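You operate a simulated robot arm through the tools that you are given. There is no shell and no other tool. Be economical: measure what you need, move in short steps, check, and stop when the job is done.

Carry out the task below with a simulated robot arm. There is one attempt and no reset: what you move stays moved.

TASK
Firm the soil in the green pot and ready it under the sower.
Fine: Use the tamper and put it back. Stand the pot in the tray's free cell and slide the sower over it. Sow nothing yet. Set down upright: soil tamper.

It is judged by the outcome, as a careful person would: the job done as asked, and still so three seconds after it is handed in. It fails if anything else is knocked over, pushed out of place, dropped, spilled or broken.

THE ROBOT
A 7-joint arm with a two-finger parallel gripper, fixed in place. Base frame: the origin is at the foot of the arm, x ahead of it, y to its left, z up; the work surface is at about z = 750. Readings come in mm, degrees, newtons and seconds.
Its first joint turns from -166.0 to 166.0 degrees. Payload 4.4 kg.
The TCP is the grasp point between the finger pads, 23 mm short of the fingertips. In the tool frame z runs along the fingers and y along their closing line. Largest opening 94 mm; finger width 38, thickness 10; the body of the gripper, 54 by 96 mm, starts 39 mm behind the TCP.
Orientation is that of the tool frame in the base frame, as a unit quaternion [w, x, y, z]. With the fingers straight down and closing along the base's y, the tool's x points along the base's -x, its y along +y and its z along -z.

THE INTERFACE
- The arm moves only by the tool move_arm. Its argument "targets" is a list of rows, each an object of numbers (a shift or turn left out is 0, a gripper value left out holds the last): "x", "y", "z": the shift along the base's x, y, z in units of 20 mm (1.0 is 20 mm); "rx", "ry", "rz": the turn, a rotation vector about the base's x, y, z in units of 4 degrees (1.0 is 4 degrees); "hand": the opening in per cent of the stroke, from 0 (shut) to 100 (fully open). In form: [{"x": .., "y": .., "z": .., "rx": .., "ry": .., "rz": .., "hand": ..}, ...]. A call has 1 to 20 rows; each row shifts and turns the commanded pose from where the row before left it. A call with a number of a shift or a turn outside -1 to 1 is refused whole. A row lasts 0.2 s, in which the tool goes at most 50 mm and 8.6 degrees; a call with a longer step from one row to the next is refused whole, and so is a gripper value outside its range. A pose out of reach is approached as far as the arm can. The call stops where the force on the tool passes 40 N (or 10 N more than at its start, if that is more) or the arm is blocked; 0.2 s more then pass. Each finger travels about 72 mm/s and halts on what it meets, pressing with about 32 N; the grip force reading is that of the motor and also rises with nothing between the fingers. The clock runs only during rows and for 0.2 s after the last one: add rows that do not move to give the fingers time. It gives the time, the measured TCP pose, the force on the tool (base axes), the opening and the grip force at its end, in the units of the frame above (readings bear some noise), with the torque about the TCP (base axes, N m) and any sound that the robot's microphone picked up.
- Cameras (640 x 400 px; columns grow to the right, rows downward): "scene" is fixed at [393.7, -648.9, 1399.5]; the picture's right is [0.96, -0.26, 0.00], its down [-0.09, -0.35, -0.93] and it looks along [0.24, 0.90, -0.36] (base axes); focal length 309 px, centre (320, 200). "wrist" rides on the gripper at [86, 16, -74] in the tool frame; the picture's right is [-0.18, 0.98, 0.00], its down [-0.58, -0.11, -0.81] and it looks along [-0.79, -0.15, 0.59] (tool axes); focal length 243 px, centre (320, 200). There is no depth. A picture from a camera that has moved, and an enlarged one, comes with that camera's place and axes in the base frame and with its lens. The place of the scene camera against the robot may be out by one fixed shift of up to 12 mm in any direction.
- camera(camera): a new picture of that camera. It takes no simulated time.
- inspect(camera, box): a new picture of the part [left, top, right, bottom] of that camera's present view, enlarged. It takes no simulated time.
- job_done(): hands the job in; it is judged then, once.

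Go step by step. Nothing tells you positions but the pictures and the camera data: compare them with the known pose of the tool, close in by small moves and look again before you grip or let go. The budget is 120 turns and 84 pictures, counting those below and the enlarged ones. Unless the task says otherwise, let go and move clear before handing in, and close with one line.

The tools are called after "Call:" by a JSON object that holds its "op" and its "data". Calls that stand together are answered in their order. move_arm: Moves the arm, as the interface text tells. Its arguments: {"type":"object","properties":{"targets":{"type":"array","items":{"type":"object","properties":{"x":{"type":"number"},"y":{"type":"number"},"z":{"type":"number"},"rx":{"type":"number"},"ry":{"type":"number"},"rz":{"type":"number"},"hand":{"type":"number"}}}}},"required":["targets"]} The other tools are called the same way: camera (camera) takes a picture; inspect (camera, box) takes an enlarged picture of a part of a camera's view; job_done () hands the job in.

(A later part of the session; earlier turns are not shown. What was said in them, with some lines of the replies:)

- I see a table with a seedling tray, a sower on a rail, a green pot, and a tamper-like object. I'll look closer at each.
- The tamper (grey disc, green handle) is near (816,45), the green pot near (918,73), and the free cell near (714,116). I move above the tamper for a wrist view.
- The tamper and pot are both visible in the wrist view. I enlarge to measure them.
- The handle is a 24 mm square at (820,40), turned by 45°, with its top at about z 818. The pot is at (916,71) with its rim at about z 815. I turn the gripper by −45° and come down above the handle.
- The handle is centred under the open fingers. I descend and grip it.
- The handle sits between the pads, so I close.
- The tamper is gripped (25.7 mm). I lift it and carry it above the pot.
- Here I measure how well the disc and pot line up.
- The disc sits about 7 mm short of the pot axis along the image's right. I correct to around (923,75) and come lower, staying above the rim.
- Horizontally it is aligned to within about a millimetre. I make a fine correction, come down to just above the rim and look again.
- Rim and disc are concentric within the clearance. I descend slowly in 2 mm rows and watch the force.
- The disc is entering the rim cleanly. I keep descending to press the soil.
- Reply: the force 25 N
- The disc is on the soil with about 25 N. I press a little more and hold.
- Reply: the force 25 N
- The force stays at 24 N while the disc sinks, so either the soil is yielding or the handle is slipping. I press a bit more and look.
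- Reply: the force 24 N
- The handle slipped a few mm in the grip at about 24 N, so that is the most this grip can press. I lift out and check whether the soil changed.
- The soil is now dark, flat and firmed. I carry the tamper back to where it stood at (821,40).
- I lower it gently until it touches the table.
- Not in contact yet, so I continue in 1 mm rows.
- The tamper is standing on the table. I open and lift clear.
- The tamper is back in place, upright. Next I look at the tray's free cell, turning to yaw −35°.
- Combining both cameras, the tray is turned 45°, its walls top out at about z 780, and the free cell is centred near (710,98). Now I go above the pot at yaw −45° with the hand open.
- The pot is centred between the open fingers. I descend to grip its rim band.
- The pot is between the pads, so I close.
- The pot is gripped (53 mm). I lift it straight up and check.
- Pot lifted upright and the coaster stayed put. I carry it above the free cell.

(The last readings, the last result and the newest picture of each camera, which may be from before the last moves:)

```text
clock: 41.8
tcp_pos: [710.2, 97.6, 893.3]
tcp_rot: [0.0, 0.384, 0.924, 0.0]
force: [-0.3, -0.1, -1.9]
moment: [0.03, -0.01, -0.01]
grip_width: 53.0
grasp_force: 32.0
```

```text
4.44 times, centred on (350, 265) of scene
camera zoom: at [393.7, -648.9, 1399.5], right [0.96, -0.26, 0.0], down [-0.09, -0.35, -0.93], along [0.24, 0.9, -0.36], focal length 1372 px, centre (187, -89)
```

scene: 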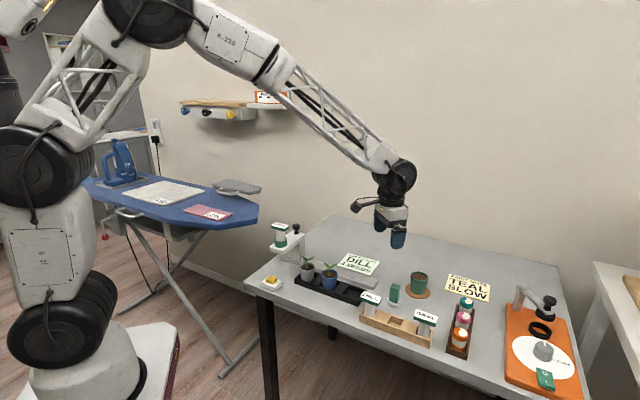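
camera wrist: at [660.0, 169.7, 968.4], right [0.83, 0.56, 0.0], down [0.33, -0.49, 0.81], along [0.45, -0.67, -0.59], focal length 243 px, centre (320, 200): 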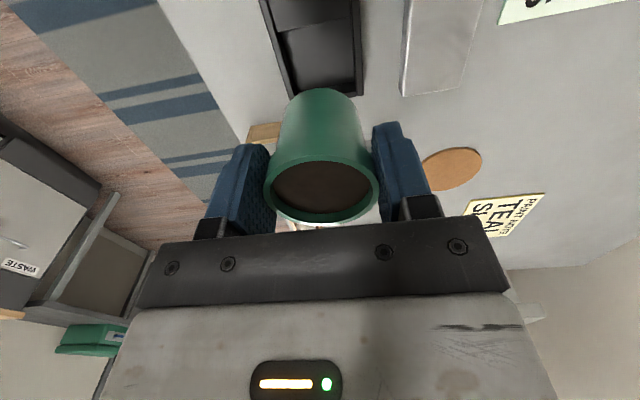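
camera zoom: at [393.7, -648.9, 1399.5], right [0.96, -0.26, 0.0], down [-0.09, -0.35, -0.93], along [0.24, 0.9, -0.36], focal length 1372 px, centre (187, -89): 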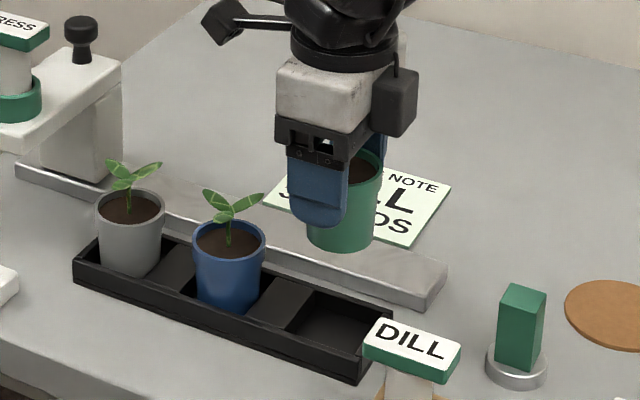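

Closer look at pot bottom versus cell.

Call:
{"op": "inspect", "data": {"camera": "wrist", "box": [240, 0, 400, 110]}}

Call:
{"op": "inspect", "data": {"camera": "scene", "box": [335, 265, 385, 300]}}

```text
3.64 times, centred on (320, 55) of wrist
camera zoom: at [660.0, 169.7, 968.4], right [0.83, 0.56, 0.0], down [0.33, -0.49, 0.81], along [0.45, -0.67, -0.59], focal length 882 px, centre (320, 727)
```

zoom: 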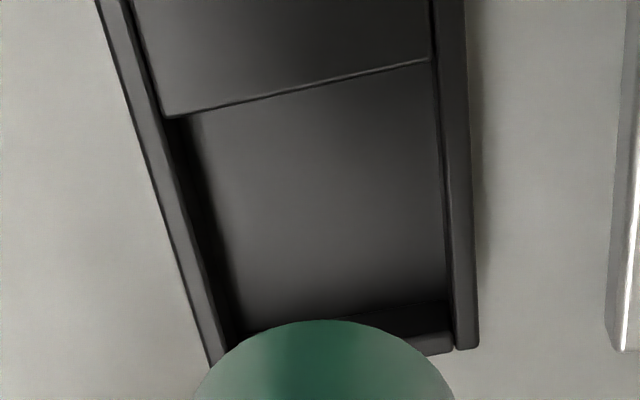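

```text
11.43 times, centred on (360, 282) of scene
camera zoom: at [393.7, -648.9, 1399.5], right [0.96, -0.26, 0.0], down [-0.09, -0.35, -0.93], along [0.24, 0.9, -0.36], focal length 3528 px, centre (-137, -743)
```

zoom: 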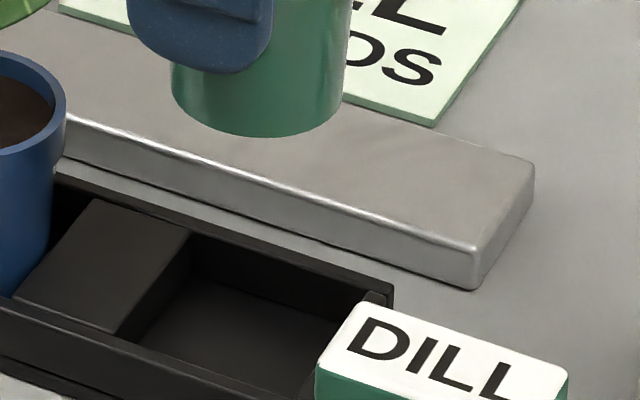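

The target (710,98) is confirmed by both views. I apply a 1 mm correction and lower to just above the walls.

Call:
{"op": "move_arm", "data": {"targets": [{"x": 0.05, "y": -0.05, "z": -0.3}, {"z": -0.7}, {"z": -0.7}, {"z": -0.6}, {"z": -0.3}, {"z": -0.1}, {}]}}

Call:
{"op": "inspect", "data": {"camera": "wrist", "box": [240, 0, 400, 140]}}

Call:
{"op": "inspect", "data": {"camera": "scene", "box": [325, 255, 385, 300]}}

```text
clock: 43.4
tcp_pos: [710.7, 95.7, 839.5]
tcp_rot: [0.0, 0.383, 0.924, 0.0]
force: [0.6, 0.5, -2.0]
moment: [-0.02, -0.02, -0.02]
grip_width: 52.6
grasp_force: 31.9
```

```text
2.86 times, centred on (320, 70) of wrist
camera zoom: at [661.2, 168.6, 914.3], right [0.83, 0.56, 0.0], down [0.33, -0.49, 0.81], along [0.45, -0.67, -0.59], focal length 693 px, centre (320, 571)
```

zoom: 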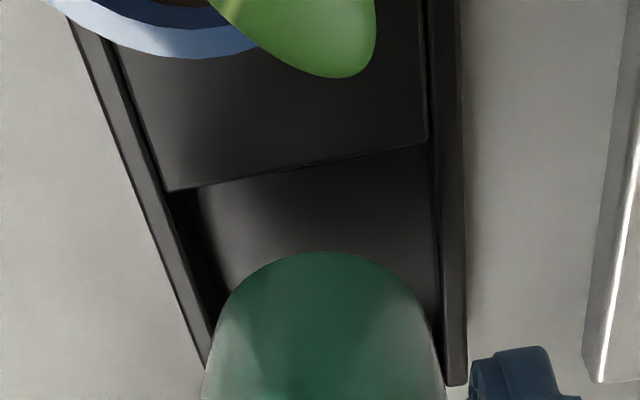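

```text
8.89 times, centred on (355, 278) of scene
camera zoom: at [393.7, -648.9, 1399.5], right [0.96, -0.26, 0.0], down [-0.09, -0.35, -0.93], along [0.24, 0.9, -0.36], focal length 2744 px, centre (9, -489)
```

zoom: 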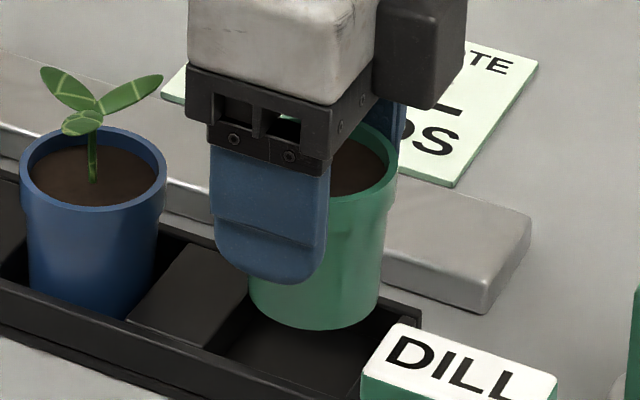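

The wrist camera would come close to the blue seedling's leaves, so I yaw −20° more while still above the walls. The pot is round, so this does no harm.

Call:
{"op": "move_arm", "data": {"targets": [{"rz": -0.8}, {"rz": -1}, {"rz": -1}, {"rz": -1}, {"rz": -1}, {"rz": -0.2}, {}]}}

Call:
{"op": "camera", "data": {"camera": "wrist"}}

Call:
{"op": "inspect", "data": {"camera": "scene", "box": [325, 255, 385, 300]}}

```text
clock: 45.0
tcp_pos: [709.4, 96.2, 839.8]
tcp_rot: [0.0, 0.538, 0.843, 0.001]
force: [0.7, 0.9, -2.2]
moment: [0.03, 0.0, -0.03]
grip_width: 52.9
grasp_force: 32.5
```

```text
36 pictures are left
camera wrist: at [689.0, 181.4, 914.4], right [0.97, 0.25, 0.0], down [0.15, -0.57, 0.81], along [0.2, -0.78, -0.59], focal length 243 px, centre (320, 200)
```

wrist: 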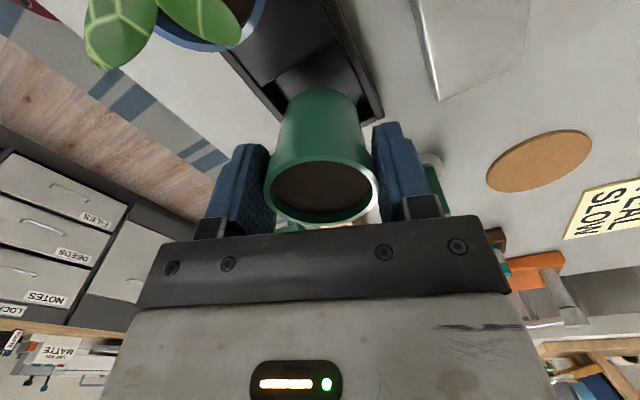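

```text
8.89 times, centred on (355, 278) of scene
camera zoom: at [393.7, -648.9, 1399.5], right [0.96, -0.26, 0.0], down [-0.09, -0.35, -0.93], along [0.24, 0.9, -0.36], focal length 2744 px, centre (9, -489)
```

zoom: 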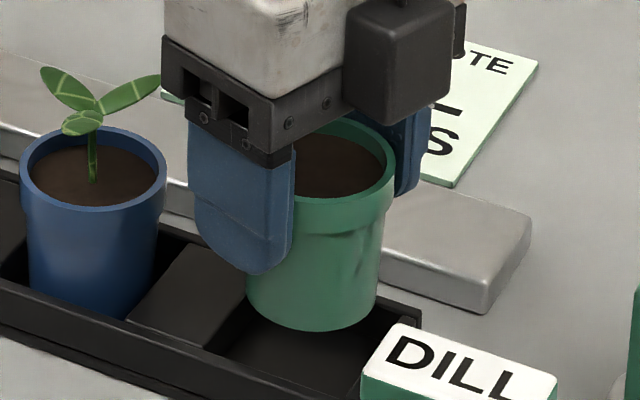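

Good clearance now. I lower slowly into the cell.

Call:
{"op": "move_arm", "data": {"targets": [{"z": -0.2}, {"z": -0.2}, {"z": -0.2}, {"z": -0.2}, {}]}}

Call:
{"op": "inspect", "data": {"camera": "scene", "box": [325, 255, 385, 300]}}

Call:
{"op": "inspect", "data": {"camera": "wrist", "box": [220, 0, 420, 140]}}

```text
clock: 46.2
tcp_pos: [709.6, 96.5, 823.4]
tcp_rot: [0.0, 0.539, 0.843, 0.0]
force: [-0.7, 0.4, -2.1]
moment: [-0.02, 0.0, 0.01]
grip_width: 53.3
grasp_force: 31.6
```

```text
8.89 times, centred on (355, 278) of scene
camera zoom: at [393.7, -648.9, 1399.5], right [0.96, -0.26, 0.0], down [-0.09, -0.35, -0.93], along [0.24, 0.9, -0.36], focal length 2744 px, centre (9, -489)
```

zoom: 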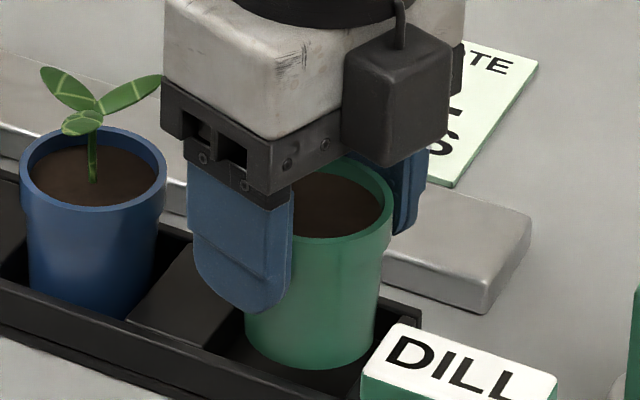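

```text
2.86 times, centred on (320, 70) of wrist
camera zoom: at [688.9, 181.0, 898.6], right [0.97, 0.25, 0.0], down [0.15, -0.57, 0.81], along [0.2, -0.78, -0.59], focal length 693 px, centre (320, 571)
```

zoom: 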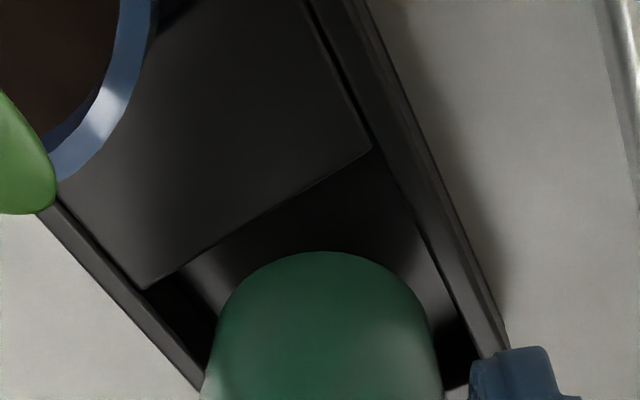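

Still free of contact inside the cell. I continue to the floor.

Call:
{"op": "move_arm", "data": {"targets": [{"z": -0.1}, {"z": -0.1}, {"z": -0.1}, {"z": -0.05}, {"z": -0.05}]}}

```text
clock: 47.4
tcp_pos: [710.5, 95.3, 815.1]
tcp_rot: [0.0, 0.538, 0.843, 0.0]
force: [-5.9, 3.9, 1.0]
moment: [0.14, 0.18, 0.0]
grip_width: 53.0
grasp_force: 32.2
```

The sideways force shows the pot touching the tray's end wall, so I ease back about 1.5 mm along the tray.

Call:
{"op": "move_arm", "data": {"targets": [{"x": -0.05, "y": 0.05}, {}]}}

Call:
{"op": "inspect", "data": {"camera": "scene", "box": [325, 255, 385, 300]}}

```text
clock: 48.0
tcp_pos: [708.4, 95.9, 815.6]
tcp_rot: [0.0, 0.538, 0.843, 0.0]
force: [0.1, 0.3, -2.0]
moment: [-0.01, 0.0, -0.02]
grip_width: 52.8
grasp_force: 32.5
```

```text
8.89 times, centred on (355, 278) of scene
camera zoom: at [393.7, -648.9, 1399.5], right [0.96, -0.26, 0.0], down [-0.09, -0.35, -0.93], along [0.24, 0.9, -0.36], focal length 2744 px, centre (9, -489)
```

zoom: 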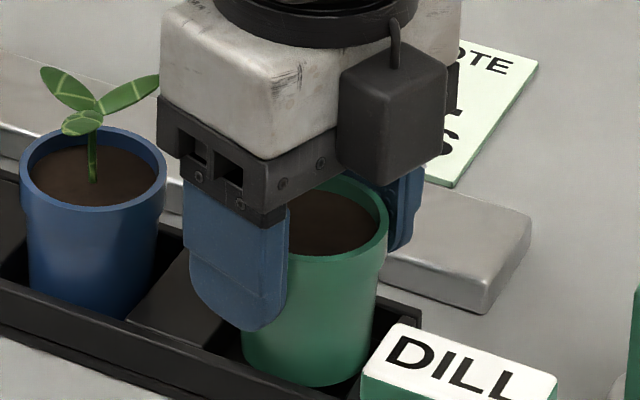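

Free again. A hair more clearance, then down to the floor.

Call:
{"op": "move_arm", "data": {"targets": [{"x": -0.03, "y": 0.03}, {"z": -0.05}, {"z": -0.05}, {"z": -0.05}]}}

```text
clock: 49.0
tcp_pos: [707.4, 97.7, 812.8]
tcp_rot: [0.0, 0.538, 0.843, 0.0]
force: [0.0, -0.7, -2.1]
moment: [0.02, -0.01, 0.01]
grip_width: 53.0
grasp_force: 32.1
```

Call:
{"op": "move_arm", "data": {"targets": [{"z": -0.05}, {"z": -0.05}, {"z": -0.05}, {"z": -0.05}]}}

```text
clock: 50.0
tcp_pos: [708.6, 97.8, 808.3]
tcp_rot: [0.0, 0.538, 0.843, 0.0]
force: [0.5, -0.3, -2.1]
moment: [0.0, -0.02, -0.02]
grip_width: 53.2
grasp_force: 32.2
```

Call:
{"op": "move_arm", "data": {"targets": [{"z": -0.05}, {"z": -0.05}, {}]}}

Call:
{"op": "inspect", "data": {"camera": "scene", "box": [335, 265, 375, 295]}}

```text
clock: 50.8
tcp_pos: [708.5, 97.6, 806.5]
tcp_rot: [0.0, 0.539, 0.843, 0.0]
force: [0.4, 0.0, -1.7]
moment: [-0.03, -0.03, 0.01]
grip_width: 53.1
grasp_force: 32.4
```

```text
13.33 times, centred on (355, 280) of scene
camera zoom: at [393.7, -648.9, 1399.5], right [0.96, -0.26, 0.0], down [-0.09, -0.35, -0.93], along [0.24, 0.9, -0.36], focal length 4116 px, centre (-147, -867)
```

zoom: 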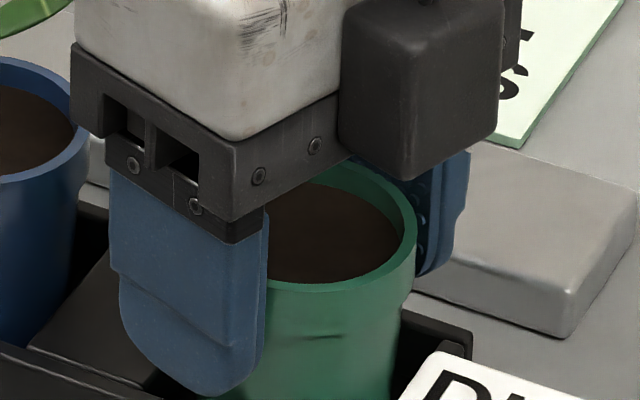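

Call:
{"op": "move_arm", "data": {"targets": [{"z": -0.05}, {"z": -0.05}, {}]}}

Call:
{"op": "inspect", "data": {"camera": "scene", "box": [330, 275, 370, 305]}}

```text
clock: 51.6
tcp_pos: [707.4, 97.5, 803.5]
tcp_rot: [0.0, 0.538, 0.843, 0.0]
force: [-2.1, 1.6, 4.2]
moment: [0.0, 0.13, 0.02]
grip_width: 52.9
grasp_force: 32.2
```

```text
13.33 times, centred on (350, 290) of scene
camera zoom: at [393.7, -648.9, 1399.5], right [0.96, -0.26, 0.0], down [-0.09, -0.35, -0.93], along [0.24, 0.9, -0.36], focal length 4116 px, centre (-80, -1000)
```

zoom: 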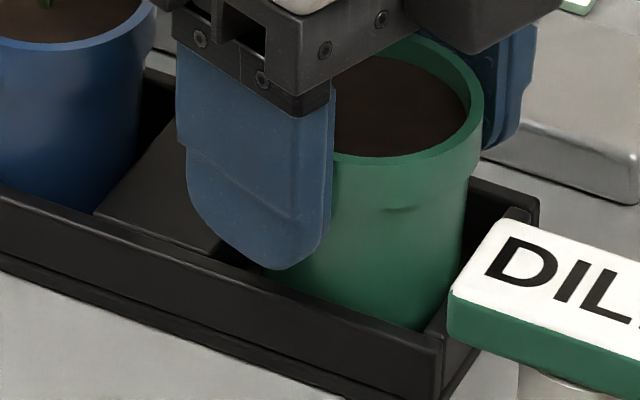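

The pot rests on the cell floor with light contact force. I release gently and rise.

Call:
{"op": "move_arm", "data": {"targets": [{"z": 0.02}, {"hand": 62}, {"hand": 70}, {"hand": 80}, {}, {}, {"z": 0.2}, {"z": 0.4}, {"z": 0.7}, {"z": 0.9}, {"z": 0.9}, {"z": 0.9}, {"z": 0.9}, {"z": 0.9}]}}

Call:
{"op": "inspect", "data": {"camera": "scene", "box": [260, 210, 420, 310]}}

Call:
{"op": "camera", "data": {"camera": "wrist"}}

```text
clock: 54.6
tcp_pos: [708.8, 98.1, 920.4]
tcp_rot: [0.0, 0.538, 0.843, -0.001]
force: [-0.2, -0.7, 1.1]
moment: [-0.01, -0.02, 0.0]
grip_width: 75.0
grasp_force: 0.0
```

```text
4.00 times, centred on (340, 260) of scene
camera zoom: at [393.7, -648.9, 1399.5], right [0.96, -0.26, 0.0], down [-0.09, -0.35, -0.93], along [0.24, 0.9, -0.36], focal length 1235 px, centre (240, -40)
```

zoom: 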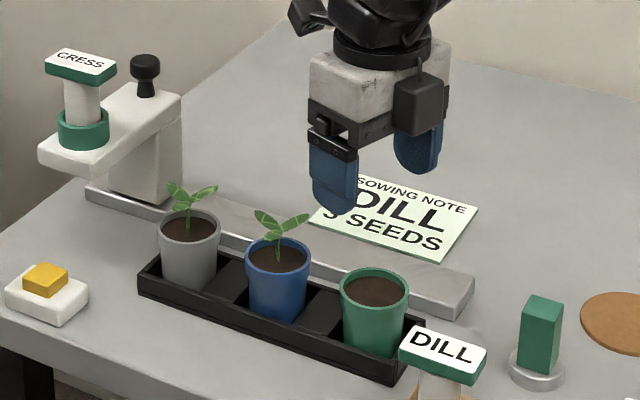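

```text
28 pictures are left
camera wrist: at [687.3, 183.1, 995.4], right [0.97, 0.25, 0.0], down [0.15, -0.57, 0.81], along [0.2, -0.78, -0.59], focal length 243 px, centre (320, 200)
```

wrist: 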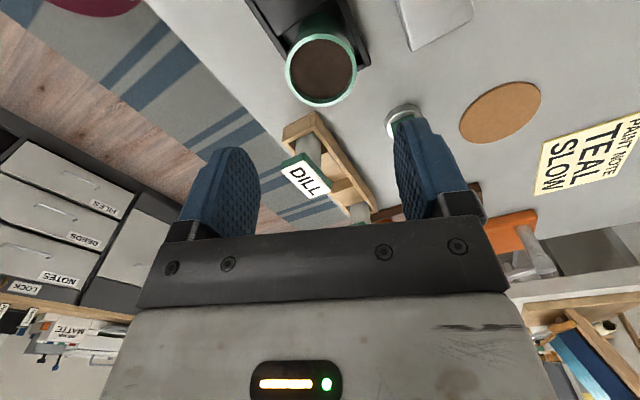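

The pot stands in the cell. Next is the sower: I take its knob to be near (580,362,~900), and I'll go above it at yaw −45°.

Call:
{"op": "move_arm", "data": {"targets": [{"x": -0.46, "y": 0.943, "z": 0.45, "rz": 0.357, "hand": 60}, {"x": -0.46, "y": 0.943, "z": 0.45, "rz": 0.357}, {"x": -0.46, "y": 0.943, "z": 0.45, "rz": 0.357}, {"x": -0.46, "y": 0.943, "z": 0.45, "rz": 0.357}, {"x": -0.46, "y": 0.943, "z": 0.45, "rz": 0.357}, {"x": -0.46, "y": 0.943, "z": 0.45, "rz": 0.357}, {"x": -0.46, "y": 0.943, "z": 0.45, "rz": 0.357}, {"x": -0.46, "y": 0.943, "z": 0.45, "rz": 0.357}, {"x": -0.46, "y": 0.943, "z": 0.45, "rz": 0.357}, {"x": -0.46, "y": 0.943, "z": 0.45, "rz": 0.357}, {"x": -0.46, "y": 0.943, "z": 0.2, "rz": 0.357}, {"x": -0.46, "y": 0.943, "rz": 0.357}, {"x": -0.46, "y": 0.943, "rz": 0.357}, {"x": -0.46, "y": 0.943, "rz": 0.357}, {}]}}

Call:
{"op": "camera", "data": {"camera": "wrist"}}

Call:
{"op": "inspect", "data": {"camera": "scene", "box": [250, 190, 350, 270]}}

```text
clock: 57.8
tcp_pos: [579.1, 363.5, 1015.0]
tcp_rot: [0.0, 0.383, 0.924, 0.0]
force: [0.0, -0.1, -0.5]
moment: [-0.01, 0.03, -0.02]
grip_width: 56.4
grasp_force: 0.1
```

```text
27 pictures are left
camera wrist: at [530.5, 435.2, 1090.2], right [0.83, 0.56, 0.0], down [0.33, -0.49, 0.81], along [0.46, -0.67, -0.59], focal length 243 px, centre (320, 200)
```

wrist: 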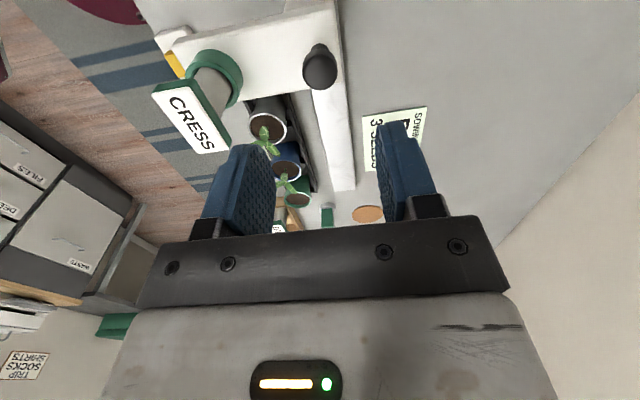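

```text
5.00 times, centred on (300, 230) of scene
camera zoom: at [393.7, -648.9, 1399.5], right [0.96, -0.26, 0.0], down [-0.09, -0.35, -0.93], along [0.24, 0.9, -0.36], focal length 1544 px, centre (420, 50)
```

zoom: 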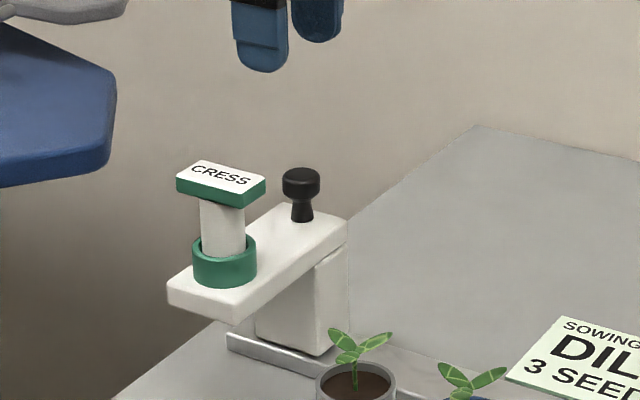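

The knob head is right below the TCP at about z 899, and the arm's top is at about 869. I descend to z 896 around the knob.

Call:
{"op": "move_arm", "data": {"targets": [{"z": -0.7}, {"z": -0.9}, {"z": -0.9}, {"z": -0.9}, {"z": -0.9}, {"z": -0.8}, {"z": -0.4}, {"z": -0.3}, {}]}}

Call:
{"op": "camera", "data": {"camera": "wrist"}}

Call:
{"op": "inspect", "data": {"camera": "scene", "box": [260, 200, 340, 260]}}

```text
clock: 59.8
tcp_pos: [579.4, 362.9, 898.8]
tcp_rot: [0.0, 0.384, 0.923, 0.0]
force: [0.1, -0.3, 0.5]
moment: [0.01, -0.02, -0.02]
grip_width: 56.2
grasp_force: 0.1
```

```text
25 pictures are left
camera wrist: at [531.0, 435.2, 974.2], right [0.83, 0.56, 0.0], down [0.33, -0.49, 0.81], along [0.45, -0.67, -0.59], focal length 243 px, centre (320, 200)
```

wrist: 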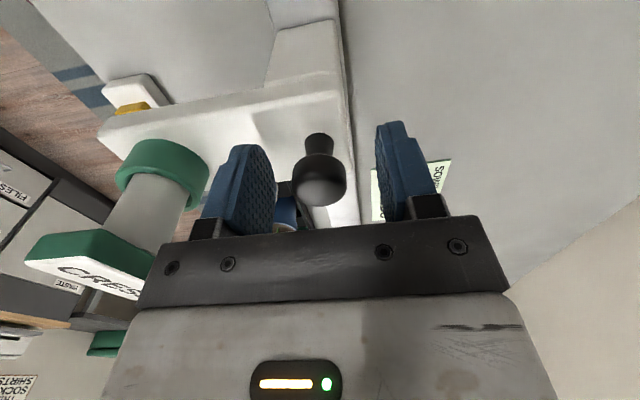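

```text
6.67 times, centred on (300, 230) of scene
camera zoom: at [393.7, -648.9, 1399.5], right [0.96, -0.26, 0.0], down [-0.09, -0.35, -0.93], along [0.24, 0.9, -0.36], focal length 2058 px, centre (453, 0)
```

zoom: 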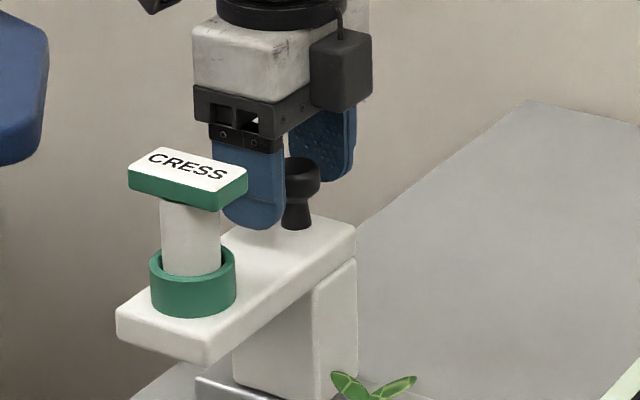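

The knob sits between the pads, so I grip it and try a short slide along the rail.

Call:
{"op": "move_arm", "data": {"targets": [{"hand": 0}, {}, {}, {"x": 0.1, "y": -0.1}, {"x": 0.2, "y": -0.2}, {"x": 0.2, "y": -0.2}]}}

Call:
{"op": "inspect", "data": {"camera": "scene", "box": [260, 200, 340, 260]}}

```text
clock: 60.5
tcp_pos: [579.0, 361.0, 899.1]
tcp_rot: [-0.001, 0.384, 0.923, -0.002]
force: [-7.2, -9.4, 8.2]
moment: [0.09, -0.22, -0.2]
grip_width: 28.0
grasp_force: 44.7
stopped in row 3: the force on the tool passed its limit at 42 N (the readings are from after the stop); the commanded pose is now the measured one
```

```text
6.67 times, centred on (300, 230) of scene
camera zoom: at [393.7, -648.9, 1399.5], right [0.96, -0.26, 0.0], down [-0.09, -0.35, -0.93], along [0.24, 0.9, -0.36], focal length 2058 px, centre (453, 0)
```

zoom: 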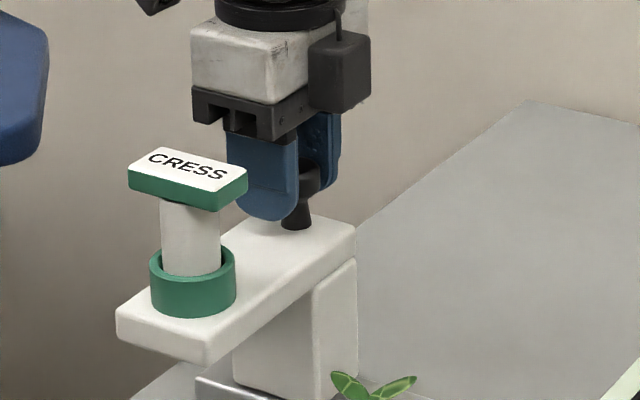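

The knob was about 1.5 mm off-centre and rigid laterally, so closing hit the force limit. It is gripped now, and I relieve the side load by a small shift.

Call:
{"op": "move_arm", "data": {"targets": [{"x": -0.02, "y": -0.03}, {}]}}

```text
clock: 61.1
tcp_pos: [578.8, 361.3, 899.5]
tcp_rot: [0.0, 0.383, 0.924, -0.001]
force: [6.7, 5.7, -0.2]
moment: [0.13, -0.41, 0.09]
grip_width: 27.7
grasp_force: 44.8
```

Call:
{"op": "move_arm", "data": {"targets": [{"x": 0.01, "y": 0.01}, {"x": 0.1, "y": -0.1}, {"x": 0.2, "y": -0.2}, {"x": 0.2, "y": -0.2}]}}

```text
clock: 62.1
tcp_pos: [589.7, 352.2, 898.4]
tcp_rot: [-0.001, 0.383, 0.924, -0.002]
force: [-3.9, -1.1, 12.3]
moment: [0.1, -0.3, -0.15]
grip_width: 27.6
grasp_force: 45.3
```

It slides easily. I continue, checking the side force.

Call:
{"op": "move_arm", "data": {"targets": [{"x": 0.3, "y": -0.3, "z": 0.01}, {"x": 0.4, "y": -0.4}, {"x": 0.4, "y": -0.4}, {"x": 0.4, "y": -0.4}, {"x": 0.3, "y": -0.3}]}}

Call:
{"op": "camera", "data": {"camera": "scene"}}

```text
clock: 63.3
tcp_pos: [624.7, 316.0, 898.0]
tcp_rot: [-0.001, 0.384, 0.923, -0.002]
force: [2.5, 5.0, -7.0]
moment: [0.54, 0.21, 0.14]
grip_width: 27.7
grasp_force: 45.2
```

```text
22 pictures are left
```

scene: 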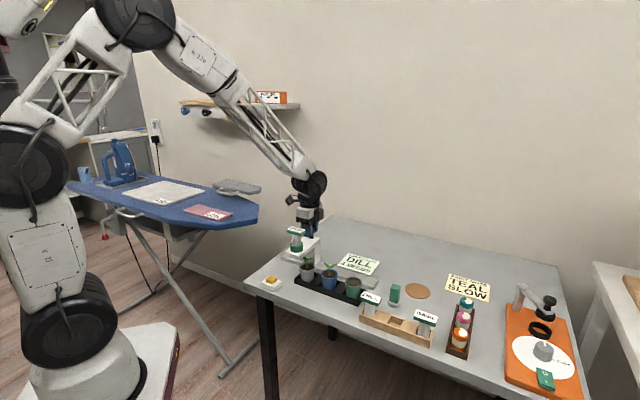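

Call:
{"op": "inspect", "data": {"camera": "scene", "box": [265, 210, 365, 290]}}

```text
5.00 times, centred on (315, 250) of scene
camera zoom: at [393.7, -648.9, 1399.5], right [0.96, -0.26, 0.0], down [-0.09, -0.35, -0.93], along [0.24, 0.9, -0.36], focal length 1544 px, centre (345, -50)
```

zoom: 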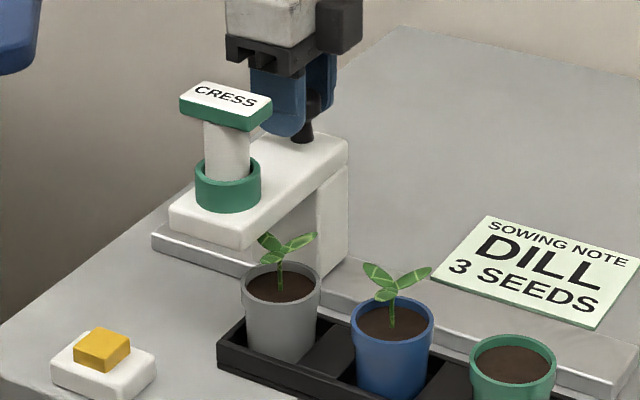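

The clearance between the sower arm's underside and the seedling leaves looks tight, so I zoom to measure it.

Call:
{"op": "inspect", "data": {"camera": "scene", "box": [288, 232, 328, 262]}}

Call:
{"op": "camera", "data": {"camera": "wrist"}}

```text
13.33 times, centred on (308, 247) of scene
camera zoom: at [393.7, -648.9, 1399.5], right [0.96, -0.26, 0.0], down [-0.09, -0.35, -0.93], along [0.24, 0.9, -0.36], focal length 4116 px, centre (480, -427)
```

zoom: 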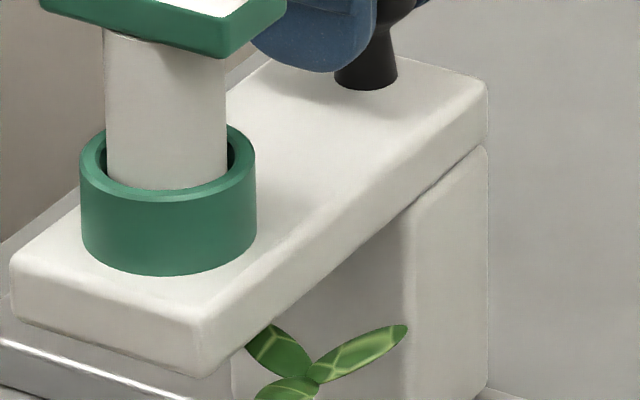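

```text
19 pictures are left
camera wrist: at [575.9, 388.3, 973.9], right [0.83, 0.56, 0.0], down [0.34, -0.49, 0.81], along [0.45, -0.67, -0.59], focal length 243 px, centre (320, 200)
```

wrist: 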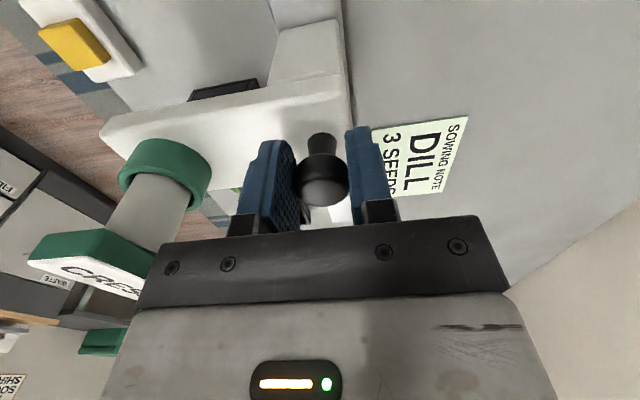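

The arm's underside is at about 853 and the leaf tips are at most about 850–855. There is no other way along the rail, so I advance in small steps, watching force and leaves.

Call:
{"op": "move_arm", "data": {"targets": [{"x": 0.2, "y": -0.2, "z": -0.01}, {"x": 0.25, "y": -0.25}, {"x": 0.25, "y": -0.25}, {"x": 0.2, "y": -0.2}, {}]}}

Call:
{"op": "inspect", "data": {"camera": "scene", "box": [288, 232, 328, 262]}}

```text
clock: 64.5
tcp_pos: [643.4, 297.1, 898.8]
tcp_rot: [-0.001, 0.384, 0.923, -0.002]
force: [0.1, 1.6, -4.3]
moment: [0.18, -0.08, 0.03]
grip_width: 28.0
grasp_force: 45.7
```

```text
13.33 times, centred on (308, 247) of scene
camera zoom: at [393.7, -648.9, 1399.5], right [0.96, -0.26, 0.0], down [-0.09, -0.35, -0.93], along [0.24, 0.9, -0.36], focal length 4116 px, centre (480, -427)
```

zoom: 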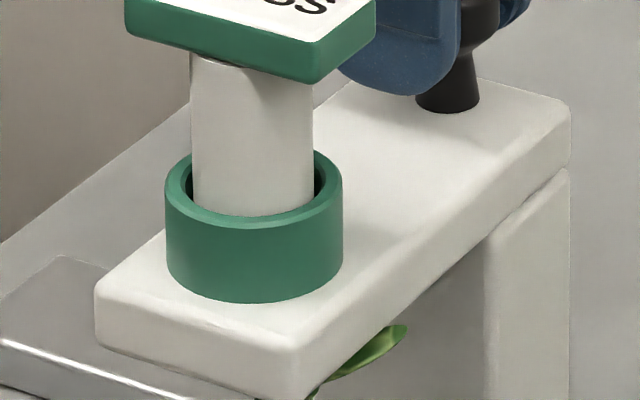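

No force and the leaf hasn't moved. Continuing.

Call:
{"op": "move_arm", "data": {"targets": [{"x": 0.15, "y": -0.15}, {"x": 0.15, "y": -0.15}, {"x": 0.2, "y": -0.2}, {"x": 0.2, "y": -0.2}, {"x": 0.2, "y": -0.2}, {"x": 0.2, "y": -0.2}, {}]}}

Call:
{"op": "inspect", "data": {"camera": "scene", "box": [280, 230, 340, 275]}}

```text
clock: 66.1
tcp_pos: [664.9, 274.8, 899.6]
tcp_rot: [-0.001, 0.384, 0.923, -0.002]
force: [-7.2, -7.5, -8.9]
moment: [0.46, 0.11, -0.19]
grip_width: 27.8
grasp_force: 44.9
```

```text
8.89 times, centred on (310, 252) of scene
camera zoom: at [393.7, -648.9, 1399.5], right [0.96, -0.26, 0.0], down [-0.09, -0.35, -0.93], along [0.24, 0.9, -0.36], focal length 2744 px, centre (409, -267)
```

zoom: 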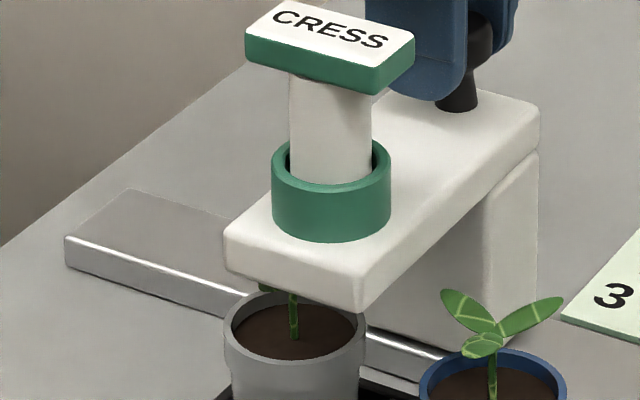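

It passes over the seedling with no drag. I relieve the side load slightly and continue.

Call:
{"op": "move_arm", "data": {"targets": [{"x": 0.19, "y": -0.21, "z": -0.01}, {"x": 0.3, "y": -0.3}, {"x": 0.3, "y": -0.3}, {"x": 0.3, "y": -0.3}, {"x": 0.3, "y": -0.3}, {"x": 0.3, "y": -0.3}, {"x": 0.3, "y": -0.3}, {"x": 0.2, "y": -0.2}, {}]}}

Call:
{"op": "inspect", "data": {"camera": "scene", "box": [280, 220, 380, 295]}}

```text
clock: 68.1
tcp_pos: [708.8, 230.7, 898.6]
tcp_rot: [-0.001, 0.383, 0.924, -0.001]
force: [3.2, 1.2, -2.4]
moment: [-0.05, -0.42, 0.17]
grip_width: 27.9
grasp_force: 44.9
```

```text
5.33 times, centred on (330, 258) of scene
camera zoom: at [393.7, -648.9, 1399.5], right [0.96, -0.26, 0.0], down [-0.09, -0.35, -0.93], along [0.24, 0.9, -0.36], focal length 1646 px, centre (267, -107)
```

zoom: 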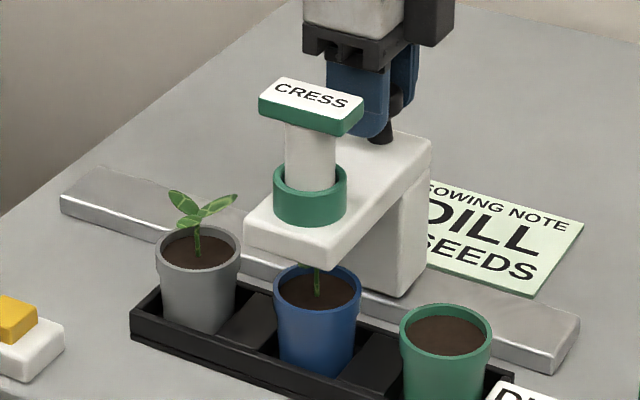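

Both seedlings are undisturbed. I continue to just short of the green pot.

Call:
{"op": "move_arm", "data": {"targets": [{"x": 0.2, "y": -0.2}, {"x": 0.3, "y": -0.3}, {"x": 0.3, "y": -0.3}, {"x": 0.3, "y": -0.3}, {"x": 0.3, "y": -0.3}, {"x": 0.3, "y": -0.3}, {"x": 0.3, "y": -0.3}, {"x": 0.3, "y": -0.3}, {"x": 0.3, "y": -0.3}, {"x": 0.3, "y": -0.3}, {"x": 0.2, "y": -0.2}, {}]}}

Call:
{"op": "inspect", "data": {"camera": "scene", "box": [310, 225, 390, 300]}}

```text
clock: 70.7
tcp_pos: [771.3, 168.9, 899.7]
tcp_rot: [-0.001, 0.384, 0.923, -0.001]
force: [-1.6, -5.4, 14.1]
moment: [-0.08, -0.51, -0.14]
grip_width: 27.9
grasp_force: 44.5
```

```text
5.33 times, centred on (350, 262) of scene
camera zoom: at [393.7, -648.9, 1399.5], right [0.96, -0.26, 0.0], down [-0.09, -0.35, -0.93], along [0.24, 0.9, -0.36], focal length 1646 px, centre (160, -133)
```

zoom: 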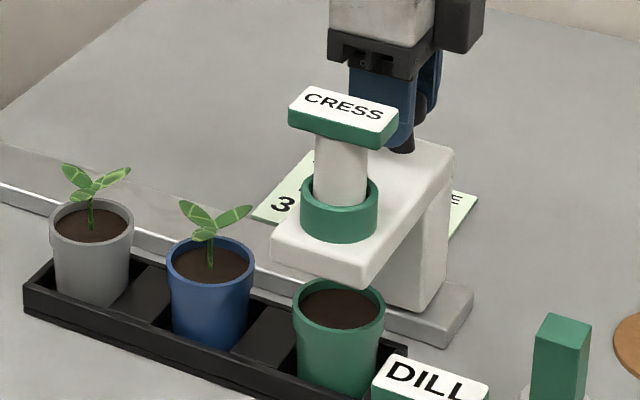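

Call:
{"op": "inspect", "data": {"camera": "scene", "box": [335, 245, 395, 300]}}

```text
7.27 times, centred on (365, 272) of scene
camera zoom: at [393.7, -648.9, 1399.5], right [0.96, -0.26, 0.0], down [-0.09, -0.35, -0.93], along [0.24, 0.9, -0.36], focal length 2245 px, centre (-7, -327)
```

zoom: 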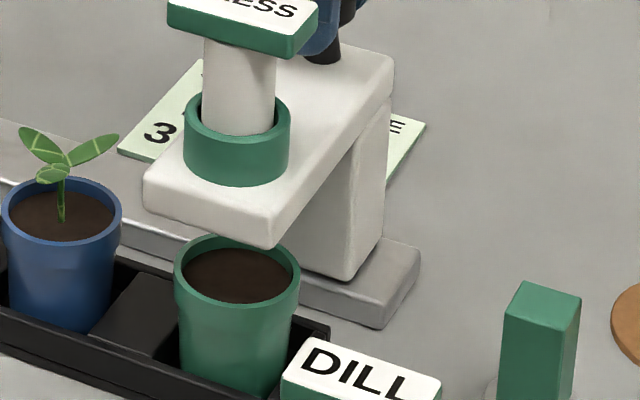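

The sower axis is about 3–5 mm short of the pot axis. I move the last 4 mm.

Call:
{"op": "move_arm", "data": {"targets": [{"x": 0.07, "y": -0.07, "z": 0.01}, {"x": 0.07, "y": -0.07}, {}]}}

Call:
{"op": "inspect", "data": {"camera": "scene", "box": [335, 245, 395, 300]}}

```text
clock: 71.5
tcp_pos: [772.8, 166.4, 899.3]
tcp_rot: [0.0, 0.384, 0.923, -0.001]
force: [-8.2, 9.5, 11.9]
moment: [0.01, -0.41, 0.07]
grip_width: 27.8
grasp_force: 45.0
```

```text
7.27 times, centred on (365, 272) of scene
camera zoom: at [393.7, -648.9, 1399.5], right [0.96, -0.26, 0.0], down [-0.09, -0.35, -0.93], along [0.24, 0.9, -0.36], focal length 2245 px, centre (-7, -327)
```

zoom: 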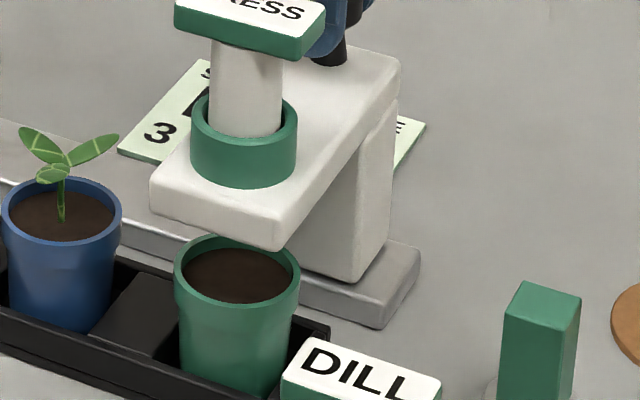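

The sower is now directly over the pot, against what feels like its stop. I relax the load, open, and lift straight up.

Call:
{"op": "move_arm", "data": {"targets": [{"x": -0.02, "y": 0.02}, {"hand": 60}, {}, {}, {"z": 0.3}, {"z": 0.6}, {"z": 0.9}, {"z": 0.9}, {"z": 0.9}, {"z": 0.9}, {"z": 0.9}, {"z": 0.9}, {"z": 0.5}, {}]}}

Call:
{"op": "inspect", "data": {"camera": "scene", "box": [335, 245, 395, 300]}}

Call:
{"op": "camera", "data": {"camera": "wrist"}}

Call:
{"op": "camera", "data": {"camera": "scene"}}

```text
clock: 74.5
tcp_pos: [772.0, 167.3, 1034.7]
tcp_rot: [-0.001, 0.383, 0.924, -0.002]
force: [0.1, 0.4, 0.2]
moment: [0.0, -0.02, 0.01]
grip_width: 56.4
grasp_force: 0.0
```

```text
7.27 times, centred on (365, 272) of scene
camera zoom: at [393.7, -648.9, 1399.5], right [0.96, -0.26, 0.0], down [-0.09, -0.35, -0.93], along [0.24, 0.9, -0.36], focal length 2245 px, centre (-7, -327)
```

zoom: 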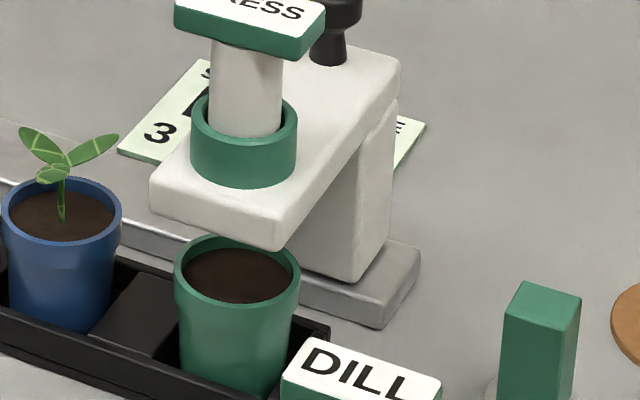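

```text
11 pictures are left
camera wrist: at [724.2, 239.3, 1110.0], right [0.83, 0.56, 0.0], down [0.34, -0.49, 0.81], along [0.45, -0.67, -0.59], focal length 243 px, centre (320, 200)
```

wrist: 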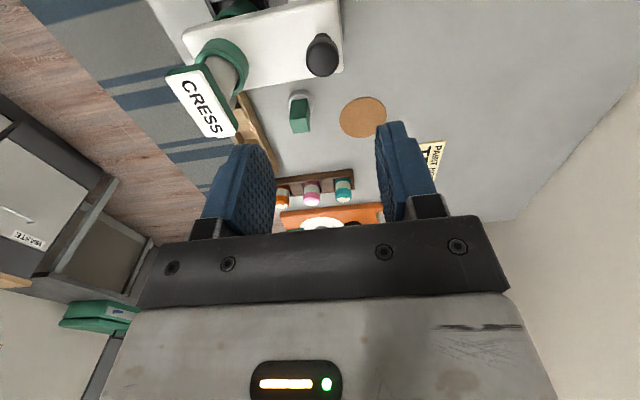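

```text
10 pictures are left
```

scene: 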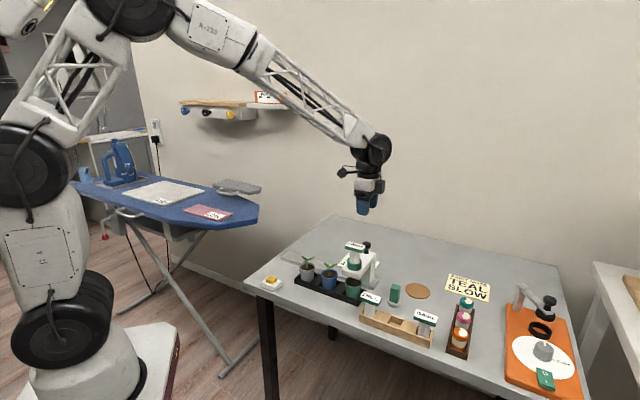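

The soil is firmed, the tamper stands upright in its place, the pot is in the free cell under the sower, and the hand is clear. I hand it in.

Call:
{"op": "job_done", "data": {}}

```text
The job is handed in.
```

I firmed the soil in the green pot, put the tamper back upright, stood the pot in the tray's free cell and slid the sower over it; nothing was sown.
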